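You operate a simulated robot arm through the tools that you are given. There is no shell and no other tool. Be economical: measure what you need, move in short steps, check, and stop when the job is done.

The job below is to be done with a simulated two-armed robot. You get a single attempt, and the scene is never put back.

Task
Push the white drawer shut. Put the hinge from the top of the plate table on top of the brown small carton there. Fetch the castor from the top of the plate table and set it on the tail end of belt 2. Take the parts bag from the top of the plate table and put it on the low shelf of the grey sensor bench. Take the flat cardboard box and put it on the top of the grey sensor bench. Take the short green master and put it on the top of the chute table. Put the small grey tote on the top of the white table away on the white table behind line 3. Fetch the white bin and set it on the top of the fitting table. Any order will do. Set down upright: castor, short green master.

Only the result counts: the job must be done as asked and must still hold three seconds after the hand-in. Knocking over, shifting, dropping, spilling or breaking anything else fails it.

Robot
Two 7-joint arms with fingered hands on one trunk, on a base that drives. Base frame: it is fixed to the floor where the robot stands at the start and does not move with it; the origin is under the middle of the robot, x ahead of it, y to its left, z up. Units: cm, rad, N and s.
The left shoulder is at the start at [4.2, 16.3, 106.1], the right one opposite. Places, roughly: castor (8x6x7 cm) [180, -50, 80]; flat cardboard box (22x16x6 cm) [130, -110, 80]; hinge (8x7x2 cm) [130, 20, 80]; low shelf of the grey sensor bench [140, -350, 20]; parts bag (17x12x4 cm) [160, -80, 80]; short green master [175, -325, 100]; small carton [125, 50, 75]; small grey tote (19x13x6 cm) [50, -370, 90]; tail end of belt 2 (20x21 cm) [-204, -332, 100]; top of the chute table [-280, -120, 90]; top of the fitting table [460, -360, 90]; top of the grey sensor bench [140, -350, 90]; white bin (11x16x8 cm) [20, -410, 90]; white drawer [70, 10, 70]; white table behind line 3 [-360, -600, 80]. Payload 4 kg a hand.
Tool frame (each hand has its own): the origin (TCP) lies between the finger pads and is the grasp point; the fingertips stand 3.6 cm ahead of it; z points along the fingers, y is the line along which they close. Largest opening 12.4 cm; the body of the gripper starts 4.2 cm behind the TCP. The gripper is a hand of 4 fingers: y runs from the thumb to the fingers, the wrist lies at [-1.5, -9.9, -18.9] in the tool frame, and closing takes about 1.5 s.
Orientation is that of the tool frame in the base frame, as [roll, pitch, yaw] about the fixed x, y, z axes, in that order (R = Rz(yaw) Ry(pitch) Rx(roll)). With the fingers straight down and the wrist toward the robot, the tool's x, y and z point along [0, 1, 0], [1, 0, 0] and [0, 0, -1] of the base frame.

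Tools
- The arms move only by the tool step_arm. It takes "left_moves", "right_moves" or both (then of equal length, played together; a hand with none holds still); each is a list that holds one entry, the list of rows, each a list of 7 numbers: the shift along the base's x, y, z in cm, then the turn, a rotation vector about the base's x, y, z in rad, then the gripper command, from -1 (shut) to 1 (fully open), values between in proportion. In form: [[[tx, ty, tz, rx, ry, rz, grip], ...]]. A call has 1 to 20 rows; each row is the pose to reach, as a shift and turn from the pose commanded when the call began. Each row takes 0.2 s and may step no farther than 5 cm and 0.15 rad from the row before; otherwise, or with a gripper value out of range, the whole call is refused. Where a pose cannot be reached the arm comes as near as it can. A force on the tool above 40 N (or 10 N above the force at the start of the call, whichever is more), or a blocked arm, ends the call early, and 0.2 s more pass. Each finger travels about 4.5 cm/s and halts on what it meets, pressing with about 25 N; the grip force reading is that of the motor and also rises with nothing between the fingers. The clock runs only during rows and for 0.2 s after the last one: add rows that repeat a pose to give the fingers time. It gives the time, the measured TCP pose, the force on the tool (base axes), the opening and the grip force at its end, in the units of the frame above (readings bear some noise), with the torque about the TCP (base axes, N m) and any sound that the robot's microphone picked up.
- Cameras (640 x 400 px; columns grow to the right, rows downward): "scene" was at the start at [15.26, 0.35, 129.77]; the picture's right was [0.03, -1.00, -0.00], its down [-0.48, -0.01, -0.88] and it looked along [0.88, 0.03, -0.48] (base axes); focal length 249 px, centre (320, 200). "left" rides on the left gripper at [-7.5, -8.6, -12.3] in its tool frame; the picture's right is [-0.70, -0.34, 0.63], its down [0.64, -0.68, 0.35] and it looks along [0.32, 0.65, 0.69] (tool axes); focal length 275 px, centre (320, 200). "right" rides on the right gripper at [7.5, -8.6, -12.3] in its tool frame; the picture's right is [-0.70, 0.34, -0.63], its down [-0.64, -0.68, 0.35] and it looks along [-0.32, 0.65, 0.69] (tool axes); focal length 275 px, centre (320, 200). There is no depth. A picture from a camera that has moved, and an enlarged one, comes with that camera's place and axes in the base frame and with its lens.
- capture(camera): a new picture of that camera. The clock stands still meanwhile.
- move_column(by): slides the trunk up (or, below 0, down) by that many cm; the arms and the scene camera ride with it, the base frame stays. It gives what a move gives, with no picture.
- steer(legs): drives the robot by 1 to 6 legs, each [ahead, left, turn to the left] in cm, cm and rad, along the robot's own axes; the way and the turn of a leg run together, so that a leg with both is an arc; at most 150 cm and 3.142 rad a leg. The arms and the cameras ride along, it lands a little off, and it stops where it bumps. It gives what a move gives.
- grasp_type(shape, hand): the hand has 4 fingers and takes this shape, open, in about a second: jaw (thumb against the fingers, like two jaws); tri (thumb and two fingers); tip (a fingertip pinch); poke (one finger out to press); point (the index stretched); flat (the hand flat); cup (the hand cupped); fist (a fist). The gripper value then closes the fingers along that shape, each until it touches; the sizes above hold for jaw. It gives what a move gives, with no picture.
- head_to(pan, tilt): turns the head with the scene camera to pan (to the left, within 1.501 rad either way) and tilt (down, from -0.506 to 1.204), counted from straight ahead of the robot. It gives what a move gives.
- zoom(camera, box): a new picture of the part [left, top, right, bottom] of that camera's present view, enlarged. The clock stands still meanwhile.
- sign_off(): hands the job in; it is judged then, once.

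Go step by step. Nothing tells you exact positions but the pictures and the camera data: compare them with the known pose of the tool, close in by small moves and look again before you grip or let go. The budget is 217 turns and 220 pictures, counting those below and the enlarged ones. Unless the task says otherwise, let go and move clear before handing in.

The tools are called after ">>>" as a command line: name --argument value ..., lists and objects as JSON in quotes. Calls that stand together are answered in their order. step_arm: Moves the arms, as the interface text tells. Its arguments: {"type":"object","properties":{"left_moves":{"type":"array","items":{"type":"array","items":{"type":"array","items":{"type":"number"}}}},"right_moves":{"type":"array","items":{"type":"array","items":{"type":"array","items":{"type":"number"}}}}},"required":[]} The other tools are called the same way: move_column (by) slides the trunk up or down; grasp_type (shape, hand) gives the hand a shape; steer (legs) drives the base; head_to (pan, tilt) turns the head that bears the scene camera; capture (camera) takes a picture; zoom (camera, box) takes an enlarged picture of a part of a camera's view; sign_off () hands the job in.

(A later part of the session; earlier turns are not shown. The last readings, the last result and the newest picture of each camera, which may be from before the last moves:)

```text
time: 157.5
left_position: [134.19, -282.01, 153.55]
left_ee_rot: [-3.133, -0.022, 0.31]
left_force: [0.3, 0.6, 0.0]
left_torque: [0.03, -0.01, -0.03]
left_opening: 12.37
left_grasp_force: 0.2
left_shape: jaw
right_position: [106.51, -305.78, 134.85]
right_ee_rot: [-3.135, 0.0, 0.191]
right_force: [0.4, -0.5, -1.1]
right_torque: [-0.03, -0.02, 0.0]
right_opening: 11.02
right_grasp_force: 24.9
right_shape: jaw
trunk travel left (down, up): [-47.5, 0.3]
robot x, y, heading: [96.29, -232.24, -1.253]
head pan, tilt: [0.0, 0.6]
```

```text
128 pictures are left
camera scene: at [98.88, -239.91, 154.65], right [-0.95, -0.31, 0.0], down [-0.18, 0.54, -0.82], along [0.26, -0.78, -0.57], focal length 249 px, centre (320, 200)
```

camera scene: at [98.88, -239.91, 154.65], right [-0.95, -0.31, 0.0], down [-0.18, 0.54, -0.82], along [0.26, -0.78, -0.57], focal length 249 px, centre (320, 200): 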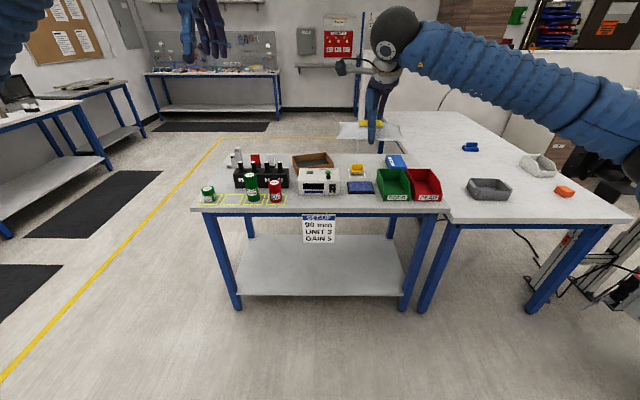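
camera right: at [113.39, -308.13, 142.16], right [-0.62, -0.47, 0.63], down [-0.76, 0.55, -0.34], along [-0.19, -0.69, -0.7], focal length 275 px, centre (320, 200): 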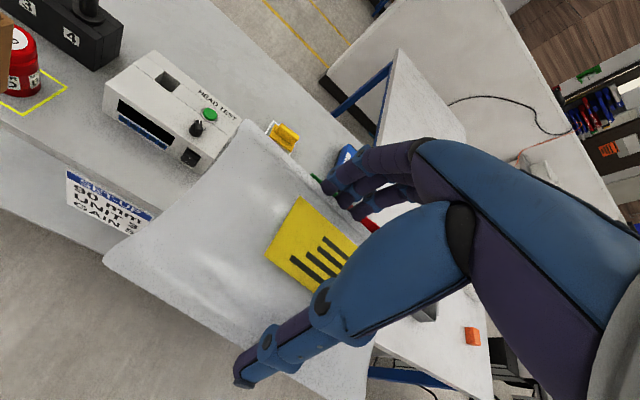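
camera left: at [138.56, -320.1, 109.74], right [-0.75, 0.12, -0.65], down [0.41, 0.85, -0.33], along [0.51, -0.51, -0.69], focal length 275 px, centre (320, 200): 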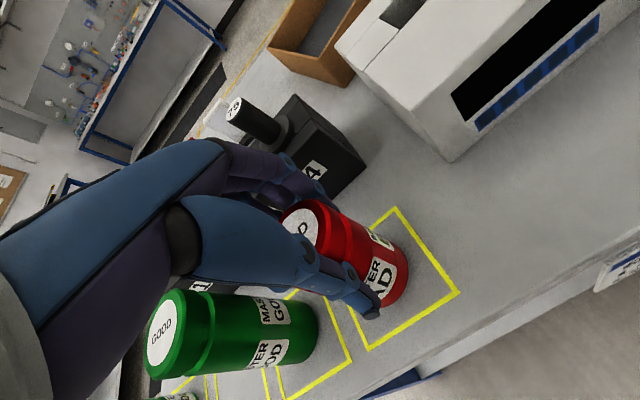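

>>> move_column --by -40

>>> step_arm --right_moves '[[[0, 0, -4.8, 0, 0, 0, -1], [0, 0, -9.6, 0, 0, 0, -1], [0, 0, -14.4, 0, 0, 0, -1], [0, 0, -19.2, 0, 0, 0, -1], [0, 0, -24, 0, 0, 0, -1], [0, 0, -28.8, 0, 0, 0, -1], [0, 0, -33.6, 0, 0, 0, -1], [0, 0, -38.4, 0, 0, 0, -1], [0, 0, -43.2, 0, 0, 0, -1], [0, 0, -48, 0, 0, 0, -1], [0, 0, -52.8, 0, 0, 0, -1], [0, 0, -57.6, 0, 0, 0, -1], [0, 0, -62, 0, 0, 0, -1]]]'

>>> head_to --pan -0.1 --tilt 0.7

>>> capture --camera "scene"

>>> capture --camera "right"

```text
time: 161.3
left_position: [134.17, -282.02, 113.63]
left_ee_rot: [-3.135, -0.022, 0.31]
left_force: [0.3, -0.8, 0.3]
left_torque: [-0.01, 0.0, 0.01]
left_opening: 12.38
left_grasp_force: 0.1
left_shape: jaw
right_position: [106.56, -305.49, 95.02]
right_ee_rot: [-3.137, -0.001, 0.19]
right_force: [1.2, 0.0, -1.2]
right_torque: [-0.02, -0.01, 0.02]
right_opening: 11.01
right_grasp_force: 25.6
right_shape: jaw
trunk travel left (down, up): [-7.5, 40.3]
robot x, y, heading: [96.26, -232.5, -1.248]
head pan, tilt: [0.0, 0.6]
```

```text
time: 164.2
left_position: [134.12, -282.04, 113.49]
left_ee_rot: [-3.133, -0.02, 0.311]
left_force: [-0.7, 0.0, 0.1]
left_torque: [0.01, -0.03, -0.02]
left_opening: 12.37
left_grasp_force: 0.1
left_shape: jaw
right_position: [106.39, -305.6, 32.7]
right_ee_rot: [-3.134, -0.001, 0.189]
right_force: [0.1, -0.7, -1.0]
right_torque: [-0.02, 0.0, -0.04]
right_opening: 10.83
right_grasp_force: 25.2
right_shape: jaw
trunk travel left (down, up): [-7.5, 40.3]
robot x, y, heading: [96.77, -232.51, -1.252]
head pan, tilt: [0.0, 0.6]
```

```text
time: 164.8
left_position: [134.08, -282.11, 113.52]
left_ee_rot: [-3.133, -0.022, 0.311]
left_force: [0.4, 0.5, 0.7]
left_torque: [0.01, 0.0, 0.0]
left_opening: 12.38
left_grasp_force: 0.1
left_shape: jaw
right_position: [106.39, -305.64, 32.79]
right_ee_rot: [-3.137, -0.001, 0.189]
right_force: [0.0, 0.5, -1.7]
right_torque: [0.0, -0.02, 0.0]
right_opening: 10.81
right_grasp_force: 24.8
right_shape: jaw
trunk travel left (down, up): [-7.5, 40.3]
robot x, y, heading: [96.3, -232.51, -1.251]
head pan, tilt: [-0.099, 0.7]
```

```text
127 pictures are left
camera scene: at [102.78, -254.34, 106.71], right [-0.97, -0.23, 0.04], down [-0.22, 0.86, -0.47], along [0.07, -0.46, -0.88], focal length 249 px, centre (320, 200)
```

scene: 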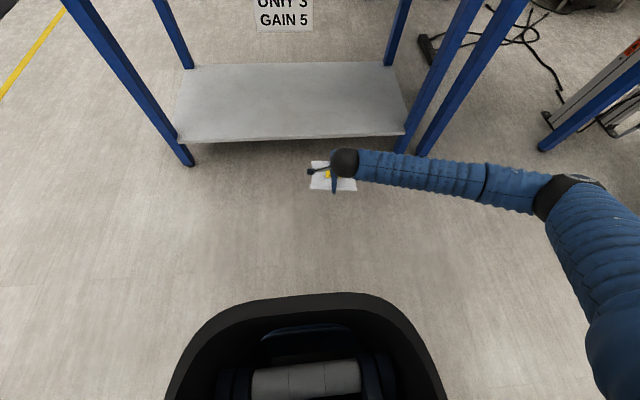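

```text
126 pictures are left
camera right: at [112.31, -295.94, 45.1], right [-0.62, -0.47, 0.63], down [-0.76, 0.55, -0.34], along [-0.19, -0.69, -0.7], focal length 275 px, centre (320, 200)
```

right: 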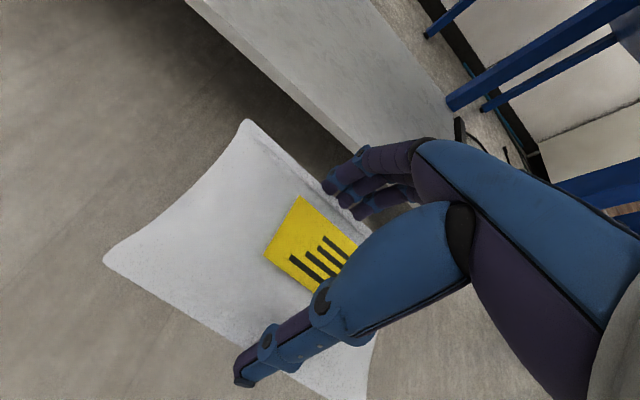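

The hand is low in front of the shelf, but the elbow sticks out to the right, so I'll enter further left between the bench legs.

>>> steer --legs '[[0, 33, 0], [38, 0, 0]]'

>>> capture --camera "scene"

>>> capture --camera "right"

```text
time: 169.0
left_position: [177.23, -308.35, 113.56]
left_ee_rot: [-3.132, -0.022, 0.309]
left_force: [0.3, 1.1, -0.2]
left_torque: [0.02, 0.04, -0.01]
left_opening: 12.4
left_grasp_force: 0.0
left_shape: jaw
right_position: [149.53, -331.67, 32.66]
right_ee_rot: [-3.134, -0.002, 0.187]
right_force: [0.2, 0.0, -1.2]
right_torque: [-0.01, 0.01, -0.03]
right_opening: 10.82
right_grasp_force: 25.2
right_shape: jaw
trunk travel left (down, up): [-7.5, 40.3]
robot x, y, heading: [139.9, -258.55, -1.254]
head pan, tilt: [-0.099, 0.7]
```

```text
125 pictures are left
camera scene: at [146.0, -280.44, 106.68], right [-0.97, -0.22, 0.04], down [-0.21, 0.86, -0.47], along [0.07, -0.46, -0.88], focal length 249 px, centre (320, 200)
```

scene: 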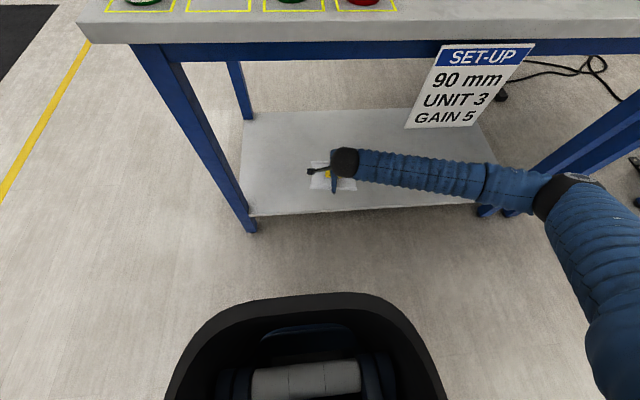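

```text
124 pictures are left
camera right: at [155.42, -322.03, 45.02], right [-0.62, -0.46, 0.63], down [-0.76, 0.55, -0.34], along [-0.19, -0.69, -0.7], focal length 275 px, centre (320, 200)
```

right: 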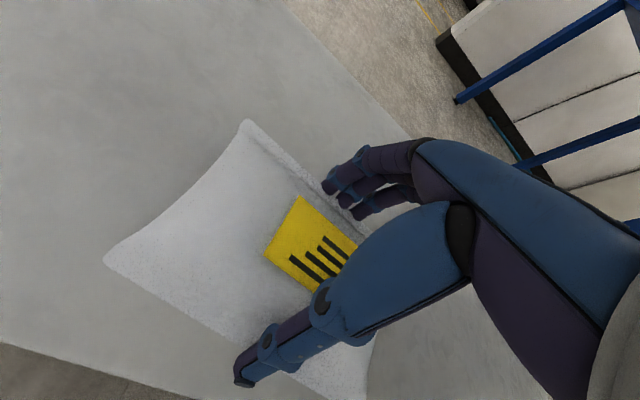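

The bag is over the shelf. I move 4 cm further in, then lower slowly to contact.

>>> steer --legs '[[5, 0, 0]]'

>>> step_arm --right_moves '[[[0, 0, -3, 0, 0, 0, -1], [0, 0, -5.5, 0, 0, 0, -1], [0, 0, -6.5, 0, 0, 0, -1], [0, 0, -7.2, 0, 0, 0, -1], [0, 0, -7.8, 0, 0, 0, -1], [0, 0, -8.4, 0, 0, 0, -1], [0, 0, -8.4, 0, 0, 0, -1]]]'

>>> capture --camera "right"

>>> capture --camera "scene"

```text
time: 169.9
left_position: [178.89, -313.25, 113.38]
left_ee_rot: [-3.13, -0.021, 0.31]
left_force: [-1.0, 0.0, -0.4]
left_torque: [0.01, 0.03, -0.02]
left_opening: 12.37
left_grasp_force: 0.0
left_shape: jaw
right_position: [151.16, -336.51, 32.7]
right_ee_rot: [-3.136, 0.0, 0.187]
right_force: [-0.2, -0.6, -0.6]
right_torque: [0.04, 0.02, -0.02]
right_opening: 10.81
right_grasp_force: 25.3
right_shape: jaw
trunk travel left (down, up): [-7.5, 40.3]
robot x, y, heading: [141.26, -263.43, -1.255]
head pan, tilt: [-0.099, 0.7]
```

```text
time: 171.5
left_position: [178.87, -312.96, 113.54]
left_ee_rot: [-3.133, -0.021, 0.309]
left_force: [0.9, 1.1, -0.3]
left_torque: [0.01, 0.02, 0.02]
left_opening: 12.37
left_grasp_force: 0.0
left_shape: jaw
right_position: [151.14, -336.46, 24.51]
right_ee_rot: [-3.136, -0.002, 0.187]
right_force: [-0.3, 0.5, 4.0]
right_torque: [0.18, -0.04, -0.03]
right_opening: 10.92
right_grasp_force: 24.9
right_shape: jaw
trunk travel left (down, up): [-7.5, 40.3]
robot x, y, heading: [141.41, -262.97, -1.251]
head pan, tilt: [-0.099, 0.7]
```

```text
123 pictures are left
camera right: at [157.03, -326.77, 36.73], right [-0.62, -0.46, 0.63], down [-0.76, 0.55, -0.34], along [-0.19, -0.69, -0.7], focal length 275 px, centre (320, 200)
```

right: 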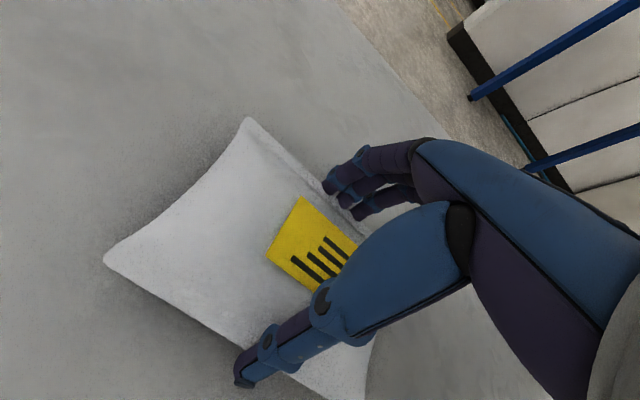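

```text
122 pictures are left
camera scene: at [147.54, -285.12, 106.72], right [-0.97, -0.22, 0.04], down [-0.21, 0.86, -0.47], along [0.07, -0.46, -0.88], focal length 249 px, centre (320, 200)
```

scene: 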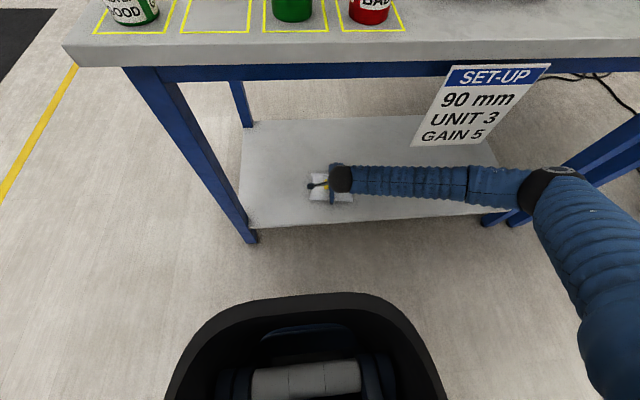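

Contact felt. I open and rise, then back out.

>>> step_arm --right_moves '[[[0, 0, -0.2, 0, 0, 0, 0.9], [0, 0, -0.2, 0, 0, 0, 1], [0, 0, -0.2, 0, 0, 0, 1], [0, 0, -0.2, 0, 0, 0, 1], [0, 0, 0.5, 0, 0, 0, 1], [0, 0, 2, 0, 0, 0, 1], [0, 0, 5, 0, 0, 0, 1], [0, 0, 9, 0, 0, 0, 1]]]'

>>> capture --camera "right"

```text
time: 173.3
left_position: [178.92, -312.92, 113.58]
left_ee_rot: [-3.133, -0.021, 0.309]
left_force: [-0.5, 0.5, -0.3]
left_torque: [-0.02, -0.03, -0.02]
left_opening: 12.38
left_grasp_force: 0.1
left_shape: jaw
right_position: [151.06, -336.57, 33.53]
right_ee_rot: [-3.137, 0.0, 0.189]
right_force: [0.1, 0.5, 0.0]
right_torque: [0.01, -0.02, -0.04]
right_opening: 12.36
right_grasp_force: 0.0
right_shape: jaw
trunk travel left (down, up): [-7.5, 40.3]
robot x, y, heading: [141.18, -263.45, -1.251]
head pan, tilt: [-0.099, 0.7]
```

```text
121 pictures are left
camera right: at [156.99, -326.73, 45.71], right [-0.62, -0.46, 0.63], down [-0.76, 0.55, -0.34], along [-0.19, -0.69, -0.7], focal length 275 px, centre (320, 200)
```

right: 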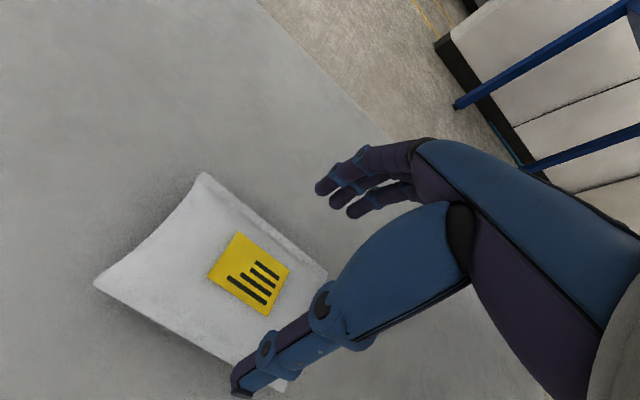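

The bag is on the low shelf. I back out, raise the right arm and the trunk, then go for the short green master with the left hand.

>>> steer --legs '[[-45, 0, 0]]'

>>> step_arm --right_moves '[[[0, 0, 5, 0, 0, 0, 1], [0, 0, 10, 0, 0, 0, 1], [0, 0, 15, 0, 0, 0, 1], [0, 0, 20, 0, 0, 0, 1], [0, 0, 25, 0, 0, 0, 1], [0, 0, 30, 0, 0, 0, 1], [0, 0, 35, 0, 0, 0, 1], [0, 0, 40, 0, 0, 0, 1], [0, 0, 45, 0, 0, 0, 1], [0, 0, 50, 0, 0, 0, 1], [0, 0, 55, 0, 0, 0, 1], [0, 0, 60, 0, 0, 0, 1]]]'

>>> move_column --by 38

>>> steer --legs '[[23, 4, 0]]'

>>> head_to --pan 0.1 --tilt 0.6

>>> capture --camera "scene"

>>> capture --camera "left"

```text
time: 176.1
left_position: [164.86, -270.24, 113.62]
left_ee_rot: [-3.134, -0.02, 0.309]
left_force: [-0.4, 0.3, 0.5]
left_torque: [0.0, -0.03, 0.0]
left_opening: 12.41
left_grasp_force: 0.0
left_shape: jaw
right_position: [137.07, -293.78, 33.31]
right_ee_rot: [-3.137, -0.002, 0.185]
right_force: [0.5, -0.5, -1.0]
right_torque: [-0.01, -0.01, -0.03]
right_opening: 12.39
right_grasp_force: 0.1
right_shape: jaw
trunk travel left (down, up): [-7.5, 40.3]
robot x, y, heading: [127.16, -220.31, -1.251]
head pan, tilt: [-0.099, 0.7]
```

```text
time: 178.7
left_position: [164.83, -269.99, 113.52]
left_ee_rot: [-3.136, -0.021, 0.309]
left_force: [-0.2, -0.2, 0.4]
left_torque: [-0.03, 0.0, 0.01]
left_opening: 12.36
left_grasp_force: 0.1
left_shape: jaw
right_position: [137.0, -293.63, 93.54]
right_ee_rot: [-3.136, 0.0, 0.188]
right_force: [-0.9, 0.0, 0.1]
right_torque: [0.01, 0.0, -0.01]
right_opening: 12.4
right_grasp_force: 0.0
right_shape: jaw
trunk travel left (down, up): [-7.5, 40.3]
robot x, y, heading: [127.03, -220.46, -1.254]
head pan, tilt: [-0.099, 0.7]
```

```text
time: 182.3
left_position: [164.77, -270.15, 151.5]
left_ee_rot: [-3.135, -0.02, 0.309]
left_force: [-0.4, 0.4, -0.2]
left_torque: [0.01, -0.03, 0.0]
left_opening: 12.39
left_grasp_force: 0.0
left_shape: jaw
right_position: [137.17, -293.73, 131.25]
right_ee_rot: [-3.134, 0.0, 0.187]
right_force: [0.4, -0.7, 0.4]
right_torque: [0.03, -0.01, -0.01]
right_opening: 12.38
right_grasp_force: 0.0
right_shape: jaw
trunk travel left (down, up): [-45.5, 2.3]
robot x, y, heading: [127.09, -220.73, -1.253]
head pan, tilt: [-0.099, 0.7]
```

```text
time: 184.1
left_position: [175.78, -290.97, 151.47]
left_ee_rot: [-3.132, -0.022, 0.307]
left_force: [0.1, 0.2, 0.5]
left_torque: [0.03, -0.01, 0.01]
left_opening: 12.37
left_grasp_force: 0.0
left_shape: jaw
right_position: [147.91, -314.54, 131.28]
right_ee_rot: [-3.136, 0.0, 0.188]
right_force: [0.0, -0.3, -0.6]
right_torque: [0.01, 0.02, -0.01]
right_opening: 12.41
right_grasp_force: 0.1
right_shape: jaw
trunk travel left (down, up): [-45.5, 2.3]
robot x, y, heading: [138.41, -241.3, -1.252]
head pan, tilt: [-0.099, 0.7]
```

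```text
time: 184.8
left_position: [175.7, -290.96, 151.43]
left_ee_rot: [-3.134, -0.022, 0.307]
left_force: [-0.5, -0.3, -0.7]
left_torque: [0.05, 0.02, 0.01]
left_opening: 12.4
left_grasp_force: 0.0
left_shape: jaw
right_position: [148.05, -314.68, 131.26]
right_ee_rot: [-3.134, -0.001, 0.186]
right_force: [-0.8, -0.6, 0.7]
right_torque: [0.05, -0.02, 0.0]
right_opening: 12.39
right_grasp_force: 0.1
right_shape: jaw
trunk travel left (down, up): [-45.5, 2.3]
robot x, y, heading: [138.36, -241.23, -1.248]
head pan, tilt: [0.099, 0.6]
```

```text
120 pictures are left
camera scene: at [141.49, -248.48, 152.71], right [-0.91, -0.4, 0.0], down [-0.23, 0.52, -0.82], along [0.33, -0.75, -0.57], focal length 249 px, centre (320, 200)
```

scene: 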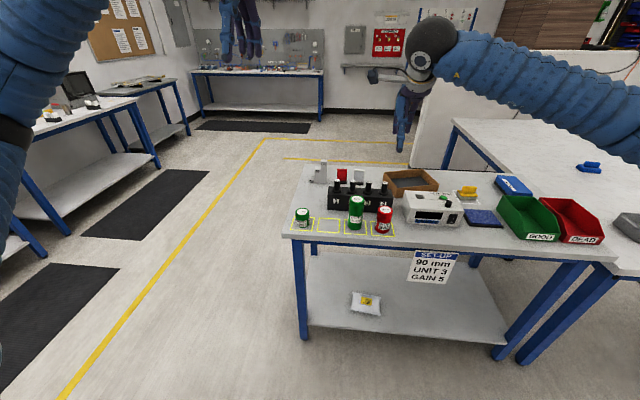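

```text
119 pictures are left
camera left: at [165.91, -285.3, 163.6], right [-0.75, 0.12, -0.65], down [0.41, 0.85, -0.33], along [0.51, -0.51, -0.69], focal length 275 px, centre (320, 200)
```

left: 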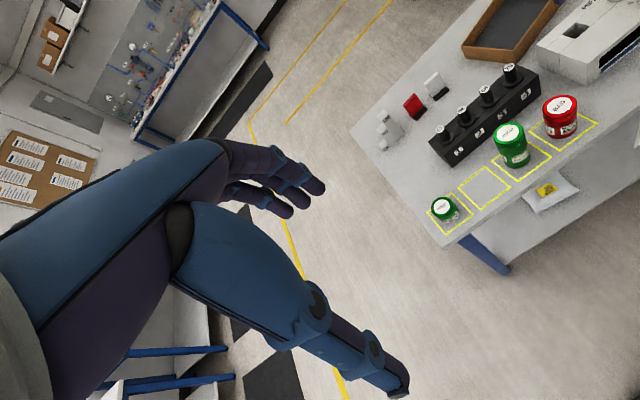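

Bag on shelf confirmed. The short master is at about (179, −315.4); I bring the left hand above it.

>>> step_arm --left_moves '[[[0.6, -4.8, 0, 0, 0, 0, 1], [1.2, -9.6, 0, 0, 0, 0, 1], [1.9, -14.4, 0, 0, 0, 0, 1], [2.5, -19.2, 0, 0, 0, 0, 1], [3.1, -24.1, 0, 0, 0, 0, 1], [3.1, -24.2, -5, 0, 0, 0, 1], [3.1, -24.2, -10, 0, 0, 0, 1], [3.1, -24.2, -15, 0, 0, 0, 1], [3.1, -24.2, -20, 0, 0, 0, 1], [3.1, -24.2, -25, 0, 0, 0, 1], [3.1, -24.2, -30, 0, 0, 0, 1], [3.1, -24.2, -35, 0, 0, 0, 1], [3.1, -24.2, -40, 0, 0, 0, 1], [3.1, -24.2, -44, 0, 0, 0, 1]]]'

>>> capture --camera "left"

>>> capture --camera "scene"

```text
time: 187.8
left_position: [178.76, -315.27, 107.38]
left_ee_rot: [-3.132, -0.023, 0.307]
left_force: [0.3, 0.3, -0.1]
left_torque: [0.01, 0.02, 0.03]
left_opening: 12.37
left_grasp_force: 0.1
left_shape: jaw
right_position: [148.07, -314.58, 131.35]
right_ee_rot: [-3.137, 0.0, 0.188]
right_force: [0.6, -0.1, 0.7]
right_torque: [0.0, 0.01, -0.02]
right_opening: 12.38
right_grasp_force: 0.0
right_shape: jaw
trunk travel left (down, up): [-45.5, 2.3]
robot x, y, heading: [138.29, -241.31, -1.248]
head pan, tilt: [0.099, 0.6]
```

```text
118 pictures are left
camera left: at [168.88, -309.48, 119.64], right [-0.75, 0.12, -0.65], down [0.41, 0.85, -0.33], along [0.51, -0.51, -0.69], focal length 275 px, centre (320, 200)
```

left: 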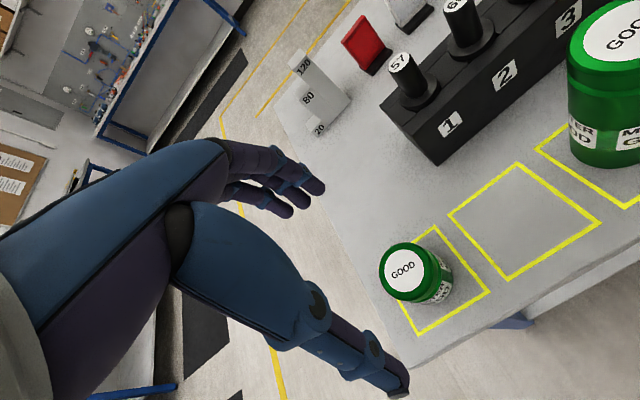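

```text
117 pictures are left
camera scene: at [141.49, -248.42, 152.71], right [-0.91, -0.4, 0.0], down [-0.23, 0.52, -0.82], along [0.33, -0.75, -0.57], focal length 249 px, centre (320, 200)
```

scene: 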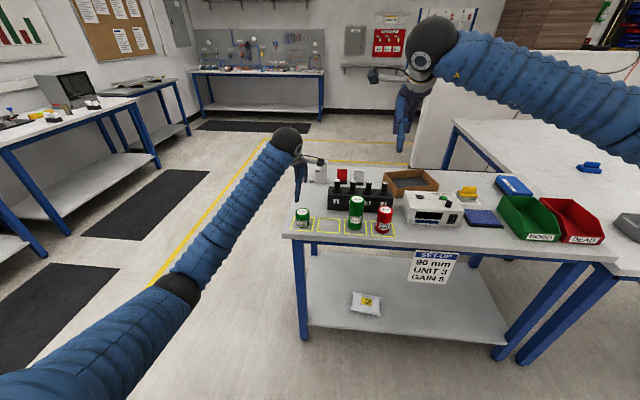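

>>> step_arm --left_moves '[[[0, -0.5, -4, 0, 0, 0, 1], [0, -0.5, -8, 0, 0, 0, 1], [0, -0.5, -11, 0, 0, 0, 1], [0, -0.5, -13.6, 0, 0, 0, 1], [0, -0.5, -13.6, 0, 0, 0, 0.5], [0, -0.5, -13.6, 0, 0, 0, 0], [0, -0.5, -13.6, 0, 0, 0, -0.4], [0, -0.5, -13.6, 0, 0, 0, -0.4], [0, -0.5, -13.6, 0, 0, 0, -0.6], [0, -0.5, -13.6, 0, 0, 0, -0.6], [0, -0.5, -13.6, 0, 0, 0, -0.6]]]'

>>> capture --camera "left"

```text
time: 190.2
left_position: [178.8, -315.6, 93.95]
left_ee_rot: [-3.134, -0.021, 0.308]
left_force: [-0.2, -0.4, 7.7]
left_torque: [-0.31, -0.11, 0.02]
left_opening: 6.42
left_grasp_force: 25.1
left_shape: jaw
right_position: [147.89, -314.42, 131.34]
right_ee_rot: [-3.137, 0.0, 0.186]
right_force: [-0.4, -0.2, 0.4]
right_torque: [-0.02, 0.0, -0.01]
right_opening: 12.35
right_grasp_force: 0.0
right_shape: jaw
trunk travel left (down, up): [-45.5, 2.3]
robot x, y, heading: [138.39, -240.84, -1.251]
head pan, tilt: [0.099, 0.6]
```

```text
116 pictures are left
camera left: at [168.88, -309.91, 106.13], right [-0.75, 0.12, -0.65], down [0.41, 0.85, -0.33], along [0.51, -0.51, -0.69], focal length 275 px, centre (320, 200)
```

left: 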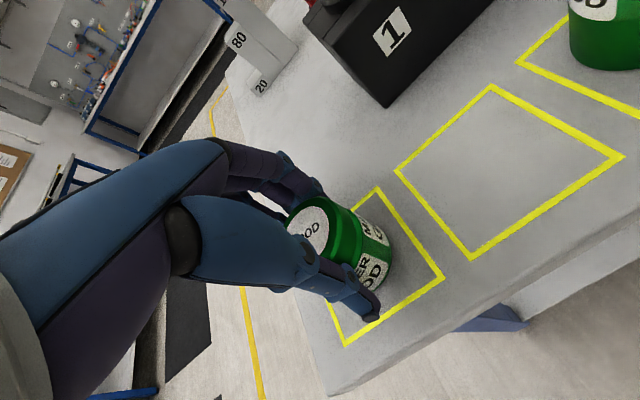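

Gripped. I lift the master straight up and back away.

>>> step_arm --left_moves '[[[0, 0, 2, 0, 0, 0, -0.6], [0, 0, 5, 0, 0, 0, -0.6], [0, 0, 10, 0, 0, 0, -0.6], [0, 0, 15, 0, 0, 0, -0.6], [0, 0, 20, 0, 0, 0, -0.6], [0, 0, 25, 0, 0, 0, -0.6], [0, 0, 30, 0, 0, 0, -0.6]]]'

>>> steer --legs '[[-25, 0, 0]]'

>>> step_arm --left_moves '[[[-1.5, 4.5, 2, 0, 0, 0, -0.6], [-3, 9, 4, 0, 0, 0, -0.6], [-4.5, 13.5, 6, 0, 0, 0, -0.6], [-6, 18, 8, 0, 0, 0, -0.6]]]'

>>> capture --camera "left"

```text
time: 191.8
left_position: [178.83, -315.52, 123.94]
left_ee_rot: [-3.131, -0.024, 0.308]
left_force: [0.2, 1.0, -3.5]
left_torque: [0.05, 0.04, 0.02]
left_opening: 6.35
left_grasp_force: 25.0
left_shape: jaw
right_position: [147.95, -314.48, 131.35]
right_ee_rot: [-3.134, -0.003, 0.187]
right_force: [0.3, 0.4, 0.2]
right_torque: [-0.01, -0.02, -0.01]
right_opening: 12.36
right_grasp_force: 0.1
right_shape: jaw
trunk travel left (down, up): [-45.5, 2.3]
robot x, y, heading: [137.96, -241.25, -1.25]
head pan, tilt: [0.099, 0.6]
```

```text
time: 193.6
left_position: [171.28, -291.86, 123.88]
left_ee_rot: [-3.133, -0.021, 0.31]
left_force: [-0.5, 0.8, -2.0]
left_torque: [0.02, 0.0, 0.03]
left_opening: 6.4
left_grasp_force: 25.0
left_shape: jaw
right_position: [140.4, -290.92, 131.44]
right_ee_rot: [-3.136, 0.0, 0.188]
right_force: [-0.6, -0.5, -0.4]
right_torque: [-0.05, 0.01, -0.01]
right_opening: 12.41
right_grasp_force: 0.0
right_shape: jaw
trunk travel left (down, up): [-45.5, 2.3]
robot x, y, heading: [130.44, -217.48, -1.255]
head pan, tilt: [0.099, 0.6]
```

```text
refused: row 1 steps farther than a row can; nothing moved
```

```text
115 pictures are left
camera left: at [161.37, -286.22, 136.02], right [-0.75, 0.12, -0.65], down [0.41, 0.85, -0.33], along [0.51, -0.51, -0.69], focal length 275 px, centre (320, 200)
```

left: 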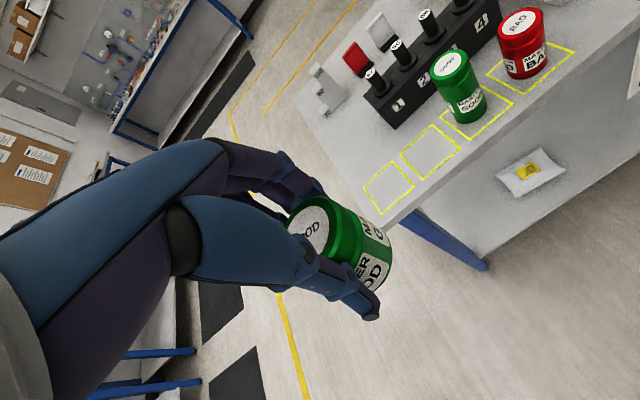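

The master is held upright in the left hand. Next the white bin with the right hand: I tuck the left arm and drive to the white table.

>>> step_arm --left_moves '[[[-1.3, 4, 2, 0, 0, 0, -0.6], [-2.6, 8, 4, 0, 0, 0, -0.6], [-3.9, 12, 6, 0, 0, 0, -0.6], [-5.2, 16, 8, 0, 0, 0, -0.6]]]'

>>> steer --legs '[[0, -132, 0], [38, 0, 0]]'

>>> head_to --pan -0.15 --tilt 0.55

>>> capture --camera "scene"

>>> capture --camera "right"

```text
time: 194.6
left_position: [166.08, -275.75, 131.85]
left_ee_rot: [-3.132, -0.021, 0.31]
left_force: [0.1, -0.4, -2.2]
left_torque: [-0.02, 0.02, -0.03]
left_opening: 6.33
left_grasp_force: 25.3
left_shape: jaw
right_position: [140.51, -290.73, 131.51]
right_ee_rot: [-3.137, 0.0, 0.19]
right_force: [0.0, 0.6, 0.0]
right_torque: [0.0, 0.02, -0.02]
right_opening: 12.36
right_grasp_force: 0.1
right_shape: jaw
trunk travel left (down, up): [-45.5, 2.3]
robot x, y, heading: [130.4, -217.69, -1.249]
head pan, tilt: [0.099, 0.6]
```

```text
time: 203.3
left_position: [51.43, -354.23, 131.72]
left_ee_rot: [-3.132, -0.021, 0.307]
left_force: [-0.7, -0.1, -2.1]
left_torque: [0.02, 0.02, -0.03]
left_opening: 6.32
left_grasp_force: 25.2
left_shape: jaw
right_position: [25.69, -369.16, 131.32]
right_ee_rot: [-3.136, 0.0, 0.186]
right_force: [0.0, 0.5, 0.5]
right_torque: [-0.01, 0.01, -0.02]
right_opening: 12.36
right_grasp_force: 0.0
right_shape: jaw
trunk travel left (down, up): [-45.5, 2.3]
robot x, y, heading: [16.01, -295.81, -1.257]
head pan, tilt: [0.099, 0.6]
```

```text
time: 204.1
left_position: [51.21, -354.19, 131.66]
left_ee_rot: [-3.132, -0.023, 0.306]
left_force: [-0.1, -0.9, -2.9]
left_torque: [0.03, 0.03, 0.03]
left_opening: 6.33
left_grasp_force: 25.0
left_shape: jaw
right_position: [25.6, -369.04, 131.31]
right_ee_rot: [-3.137, 0.0, 0.185]
right_force: [0.0, 0.1, 0.6]
right_torque: [0.02, -0.01, 0.03]
right_opening: 12.42
right_grasp_force: 0.1
right_shape: jaw
trunk travel left (down, up): [-45.5, 2.3]
robot x, y, heading: [15.7, -295.55, -1.255]
head pan, tilt: [-0.15, 0.55]
```

```text
114 pictures are left
camera scene: at [16.98, -303.73, 153.17], right [-0.99, -0.17, 0.0], down [-0.09, 0.52, -0.85], along [0.14, -0.84, -0.52], focal length 249 px, centre (320, 200)
```

scene: 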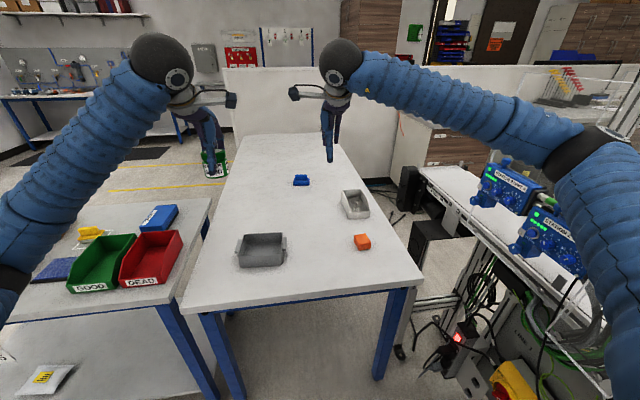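

```text
113 pictures are left
camera right: at [31.41, -359.35, 143.62], right [-0.62, -0.46, 0.63], down [-0.76, 0.55, -0.34], along [-0.19, -0.69, -0.7], focal length 275 px, centre (320, 200)
```

right: 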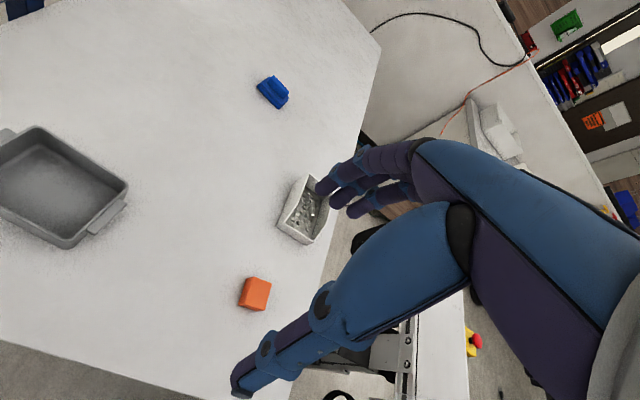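

The white bin holds small parts, so it must stay level. I drive 19 cm closer and bring the right hand above it.

>>> steer --legs '[[18, 0, 0]]'

>>> step_arm --right_moves '[[[-2, -2, 0, 0, 0, 0, 1], [-4, -4.5, 0, 0, 0, 0, 1], [-6, -7, 0, 0, 0, 0, 1], [-8, -9.5, 0, 0, 0, 0, 1], [-10.5, -12, 0, 0, 0, 0, 1], [-13.3, -15, 0, 0, 0, 0, 1]]]'

>>> capture --camera "right"

>>> capture --camera "scene"

```text
time: 205.6
left_position: [56.77, -371.31, 131.73]
left_ee_rot: [-3.133, -0.021, 0.304]
left_force: [0.5, 0.6, -2.4]
left_torque: [0.03, 0.01, -0.03]
left_opening: 6.32
left_grasp_force: 24.9
left_shape: jaw
right_position: [30.87, -386.13, 131.27]
right_ee_rot: [-3.135, 0.0, 0.183]
right_force: [0.3, 0.1, -1.0]
right_torque: [0.01, -0.03, -0.01]
right_opening: 12.4
right_grasp_force: 0.2
right_shape: jaw
trunk travel left (down, up): [-45.5, 2.3]
robot x, y, heading: [21.08, -312.84, -1.257]
head pan, tilt: [-0.15, 0.55]
```

```text
time: 207.0
left_position: [57.86, -371.32, 131.55]
left_ee_rot: [-3.132, -0.016, 0.308]
left_force: [-0.4, 0.5, -2.4]
left_torque: [0.03, 0.01, -0.01]
left_opening: 6.3
left_grasp_force: 25.0
left_shape: jaw
right_position: [19.1, -401.07, 131.27]
right_ee_rot: [-3.134, 0.007, 0.19]
right_force: [0.3, -0.7, 1.2]
right_torque: [-0.02, -0.01, 0.04]
right_opening: 12.4
right_grasp_force: 0.1
right_shape: jaw
trunk travel left (down, up): [-45.5, 2.3]
robot x, y, heading: [21.17, -312.55, -1.253]
head pan, tilt: [-0.15, 0.55]
```

```text
112 pictures are left
camera right: at [25.04, -391.38, 143.52], right [-0.62, -0.47, 0.64], down [-0.76, 0.55, -0.34], along [-0.19, -0.69, -0.69], focal length 275 px, centre (320, 200)
```

right: 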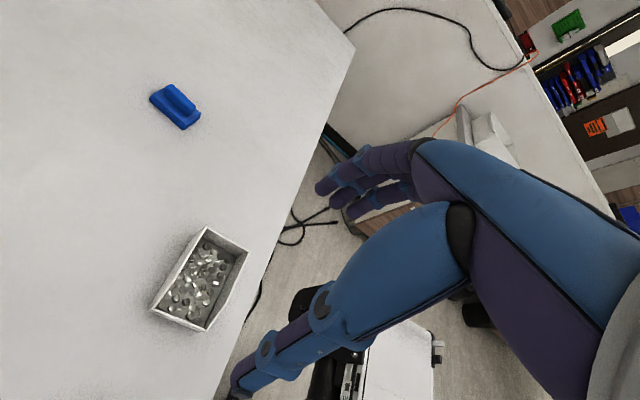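

```text
111 pictures are left
camera scene: at [23.68, -320.85, 153.17], right [-0.99, -0.17, 0.01], down [-0.09, 0.52, -0.85], along [0.14, -0.84, -0.53], focal length 249 px, centre (320, 200)
```

scene: 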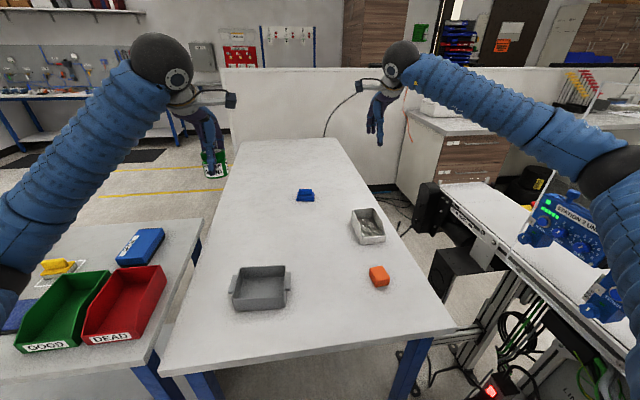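

The bin is about 8.5×14 cm with its short side across, so I turn the right hand by about 1.72 rad to close across it.

>>> step_arm --right_moves '[[[0, -1, 0, 0, 0, 0.145, 1], [0, -2, 0, 0, 0, 0.29, 1], [0, -3, 0, 0, 0, 0.435, 1], [0, -4, 0, 0, 0, 0.58, 1], [0, -5, 0, 0, 0, 0.725, 1], [-0.5, -5.7, 0, 0, 0, 0.87, 1], [-0.5, -5.7, 0, 0, 0, 1.015, 1], [-0.5, -5.7, 0, 0, 0, 1.16, 1], [-0.5, -5.7, 0, 0, 0, 1.305, 1], [-0.5, -5.7, 0, 0, 0, 1.45, 1], [-0.5, -5.7, 0, 0, 0, 1.595, 1], [-0.5, -5.7, 0, 0, 0, 1.72, 1]]]'

>>> capture --camera "right"

>>> capture --camera "scene"

```text
time: 209.6
left_position: [57.66, -371.1, 131.52]
left_ee_rot: [-3.132, -0.015, 0.303]
left_force: [0.6, 1.0, -2.4]
left_torque: [0.02, 0.02, 0.02]
left_opening: 6.3
left_grasp_force: 24.6
left_shape: jaw
right_position: [20.62, -402.98, 130.36]
right_ee_rot: [3.115, 0.156, 0.845]
right_force: [0.1, 0.5, -0.4]
right_torque: [0.0, -0.01, 0.01]
right_opening: 12.41
right_grasp_force: 0.0
right_shape: jaw
right hand out of reach, approached as far as the arm can: row 5, 6, 7, 8, 9, 10, 11, 12
trunk travel left (down, up): [-45.5, 2.3]
robot x, y, heading: [21.34, -312.87, -1.257]
head pan, tilt: [-0.15, 0.55]
```

```text
110 pictures are left
camera right: at [20.31, -390.18, 141.01], right [-0.15, -0.65, 0.74], down [-0.96, -0.07, -0.26], along [0.22, -0.75, -0.62], focal length 275 px, centre (320, 200)
```

right: 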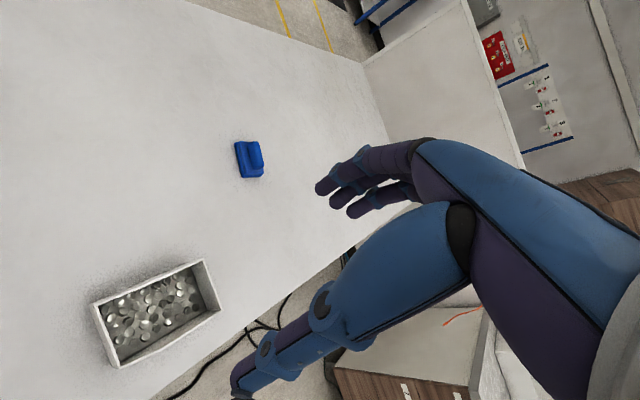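

```text
109 pictures are left
camera scene: at [23.61, -320.58, 153.16], right [-0.99, -0.16, 0.01], down [-0.09, 0.52, -0.85], along [0.14, -0.84, -0.52], focal length 249 px, centre (320, 200)
```

scene: 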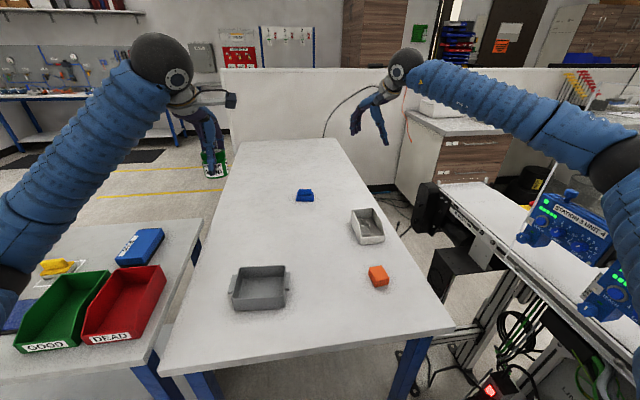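

Turning that way runs out of reach. I'll turn the hand the other way (wrist on the left side), which needs less reach, after a small base shift.

>>> steer --legs '[[3, -5, 0]]'

>>> step_arm --right_moves '[[[0, 1, 0, 0, 0, -0.14, 1], [0, 2, 0, 0, 0, -0.28, 1], [0, 3, 0, 0, 0, -0.42, 1], [0, 4, 0, 0, 0, -0.56, 1], [0, 4, 0, 0, 0, -0.7, 1], [0, 4, 0, 0, 0, -0.84, 1], [0, 4, 0, 0, 0, -0.98, 1], [0, 4, 0, 0, 0, -1.12, 1], [0, 4, 0, 0, 0, -1.26, 1], [0, 4, 0, 0, 0, -1.4, 1], [0, 4, 0, 0, 0, -1.54, 1], [0, 4, 0, 0, 0, -1.68, 1], [0, 4, 0, 0, 0, -1.82, 1], [0, 4, 0, 0, 0, -1.96, 1], [0, 4, 0, 0, 0, -2.08, 1]]]'

>>> capture --camera "right"

>>> capture --camera "scene"

```text
time: 210.5
left_position: [57.27, -371.84, 132.01]
left_ee_rot: [3.141, -0.013, 0.311]
left_force: [0.6, 0.0, -2.2]
left_torque: [0.02, 0.07, -0.02]
left_opening: 6.3
left_grasp_force: 24.8
left_shape: jaw
right_position: [21.14, -403.88, 131.31]
right_ee_rot: [3.11, 0.164, 0.859]
right_force: [-0.2, -0.2, -0.2]
right_torque: [0.03, -0.02, 0.01]
right_opening: 12.38
right_grasp_force: 0.0
right_shape: jaw
trunk travel left (down, up): [-45.5, 2.3]
robot x, y, heading: [20.73, -314.66, -1.251]
head pan, tilt: [-0.15, 0.55]
stopped in leg 1: the robot was blocked; the commanded pose is now the measured one
```

```text
time: 213.7
left_position: [55.24, -373.5, 131.8]
left_ee_rot: [-3.132, -0.026, 0.307]
left_force: [-0.3, 0.4, -2.1]
left_torque: [0.03, -0.01, -0.01]
left_opening: 6.29
left_grasp_force: 24.8
left_shape: jaw
right_position: [18.87, -401.36, 130.01]
right_ee_rot: [3.109, 0.144, -1.232]
right_force: [0.5, -0.4, 0.1]
right_torque: [0.03, 0.0, 0.03]
right_opening: 12.39
right_grasp_force: 0.0
right_shape: jaw
trunk travel left (down, up): [-45.5, 2.3]
robot x, y, heading: [20.2, -314.86, -1.255]
head pan, tilt: [-0.15, 0.55]
```

```text
108 pictures are left
camera right: at [30.38, -407.04, 140.77], right [-0.5, 0.46, 0.74], down [0.4, 0.88, -0.27], along [-0.77, 0.16, -0.62], focal length 275 px, centre (320, 200)
```

right: 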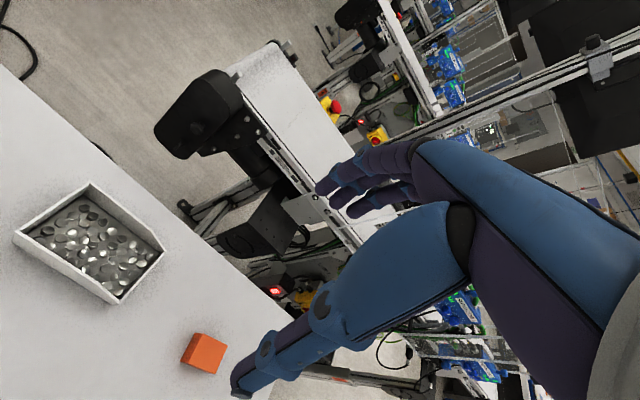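

```text
107 pictures are left
camera scene: at [21.36, -322.91, 153.17], right [-0.99, -0.17, 0.0], down [-0.09, 0.52, -0.85], along [0.14, -0.84, -0.52], focal length 249 px, centre (320, 200)
```

scene: 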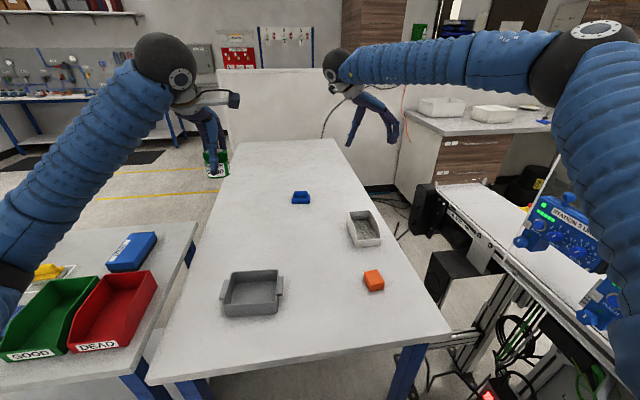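

The turn works. I straighten the tilt, move over the bin centre (≈18.5, −408.5) and go lower.

>>> step_arm --right_moves '[[[0, -2, 0, -0.06, -0.04, 0, 1], [-0.2, -4.5, 0, -0.125, -0.078, 0, 1], [-0.4, -7, 0, -0.125, -0.078, 0, 1], [-0.4, -7, -5, -0.125, -0.078, 0, 1], [-0.4, -7, -10, -0.125, -0.078, 0, 1], [-0.4, -7, -15, -0.125, -0.078, 0, 1], [-0.4, -7, -19, -0.125, -0.078, 0, 1]]]'

>>> capture --camera "right"

>>> capture --camera "scene"

```text
time: 215.3
left_position: [55.08, -373.71, 131.72]
left_ee_rot: [-3.13, -0.025, 0.307]
left_force: [-0.6, 0.4, -3.4]
left_torque: [0.07, 0.0, -0.01]
left_opening: 6.3
left_grasp_force: 25.1
left_shape: jaw
right_position: [18.2, -408.47, 110.94]
right_ee_rot: [3.141, 0.001, -1.227]
right_force: [0.1, 0.5, 0.4]
right_torque: [0.04, 0.02, -0.03]
right_opening: 12.4
right_grasp_force: 0.1
right_shape: jaw
trunk travel left (down, up): [-45.5, 2.3]
robot x, y, heading: [20.17, -314.87, -1.258]
head pan, tilt: [-0.15, 0.55]
```

```text
106 pictures are left
camera right: at [28.92, -412.66, 123.18], right [-0.55, 0.54, 0.64], down [0.42, 0.84, -0.34], along [-0.72, 0.08, -0.69], focal length 275 px, centre (320, 200)
```

right: 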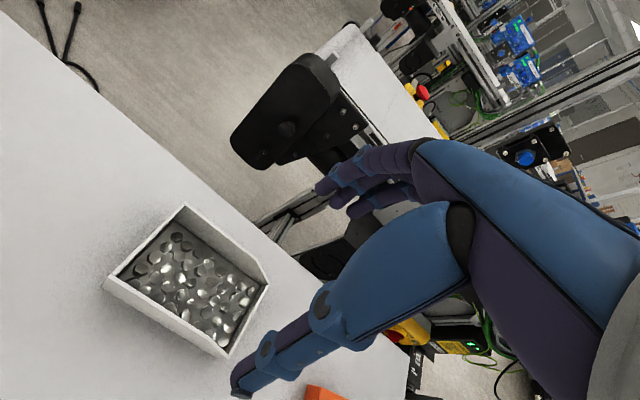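

```text
105 pictures are left
camera scene: at [21.25, -323.04, 153.16], right [-0.99, -0.17, 0.0], down [-0.09, 0.52, -0.85], along [0.14, -0.84, -0.52], focal length 249 px, centre (320, 200)
```

scene: 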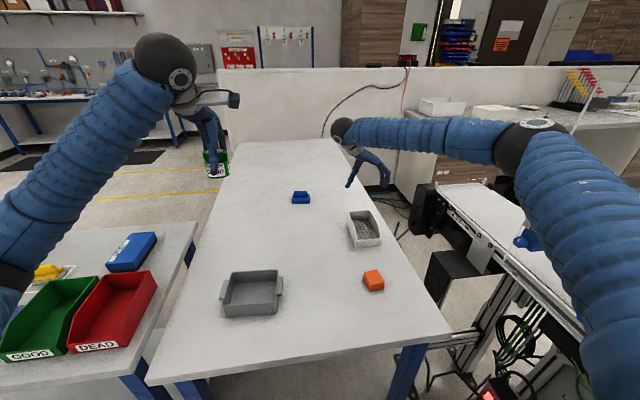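

>>> step_arm --right_moves '[[[0.4, -0.8, -3, 0, 0, 0, 1], [0.4, -0.8, -6, 0, 0, 0, 1], [0.4, -0.8, -9, 0, 0, 0, 1]]]'

>>> capture --camera "right"

>>> capture --camera "scene"

```text
time: 216.1
left_position: [55.17, -373.53, 131.71]
left_ee_rot: [-3.131, -0.025, 0.306]
left_force: [0.2, 0.4, -2.7]
left_torque: [0.07, 0.01, 0.01]
left_opening: 6.33
left_grasp_force: 25.2
left_shape: jaw
right_position: [18.69, -409.23, 101.84]
right_ee_rot: [3.14, 0.004, -1.227]
right_force: [0.0, 0.4, 0.9]
right_torque: [0.03, -0.01, -0.02]
right_opening: 12.39
right_grasp_force: 0.1
right_shape: jaw
trunk travel left (down, up): [-45.5, 2.3]
robot x, y, heading: [20.37, -315.11, -1.254]
head pan, tilt: [-0.15, 0.55]
```

```text
104 pictures are left
camera right: at [29.39, -413.47, 114.09], right [-0.55, 0.54, 0.64], down [0.42, 0.84, -0.34], along [-0.72, 0.08, -0.69], focal length 275 px, centre (320, 200)
```

right: 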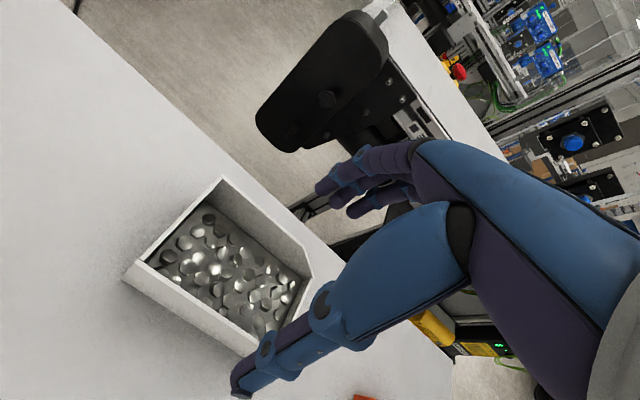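

```text
103 pictures are left
camera scene: at [21.34, -322.99, 153.16], right [-0.99, -0.17, 0.0], down [-0.09, 0.52, -0.85], along [0.14, -0.84, -0.52], focal length 249 px, centre (320, 200)
```

scene: 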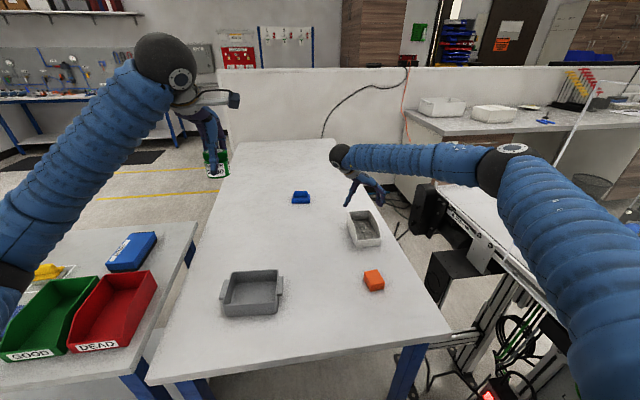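

>>> step_arm --right_moves '[[[0.4, -0.2, -3, 0, 0, 0, 1], [0.4, -0.2, -5.5, 0, 0, 0, 1], [0.4, -0.2, -7.5, 0, 0, 0, 1]]]'

>>> capture --camera "right"

>>> zoom --camera "scene" --box '[300, 120, 420, 270]'

```text
time: 216.9
left_position: [55.16, -373.36, 131.84]
left_ee_rot: [-3.132, -0.026, 0.307]
left_force: [-0.6, 0.0, -3.2]
left_torque: [0.03, 0.02, 0.0]
left_opening: 6.32
left_grasp_force: 24.8
left_shape: jaw
right_position: [18.91, -409.47, 94.5]
right_ee_rot: [-3.141, 0.001, -1.226]
right_force: [0.5, 1.2, 4.2]
right_torque: [-0.08, 0.27, -0.05]
right_opening: 12.37
right_grasp_force: 0.1
right_shape: jaw
trunk travel left (down, up): [-45.5, 2.3]
robot x, y, heading: [20.2, -314.96, -1.253]
head pan, tilt: [-0.15, 0.55]
```

```text
102 pictures are left
camera right: at [29.7, -413.59, 106.72], right [-0.55, 0.54, 0.64], down [0.42, 0.84, -0.34], along [-0.72, 0.08, -0.69], focal length 275 px, centre (320, 200)
```

right: 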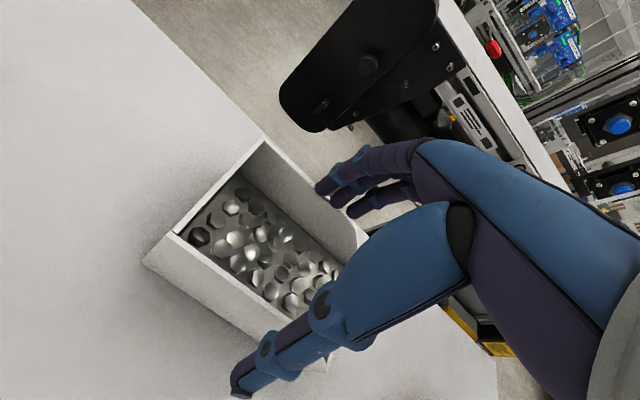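

```text
2.67 times, centred on (360, 195) of scene
camera zoom: at [21.32, -322.9, 153.18], right [-0.99, -0.17, 0.0], down [-0.09, 0.52, -0.85], along [0.14, -0.84, -0.52], focal length 664 px, centre (213, 213)
```

zoom: 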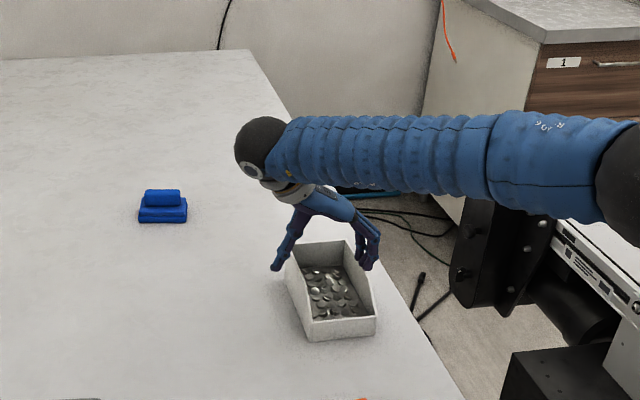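

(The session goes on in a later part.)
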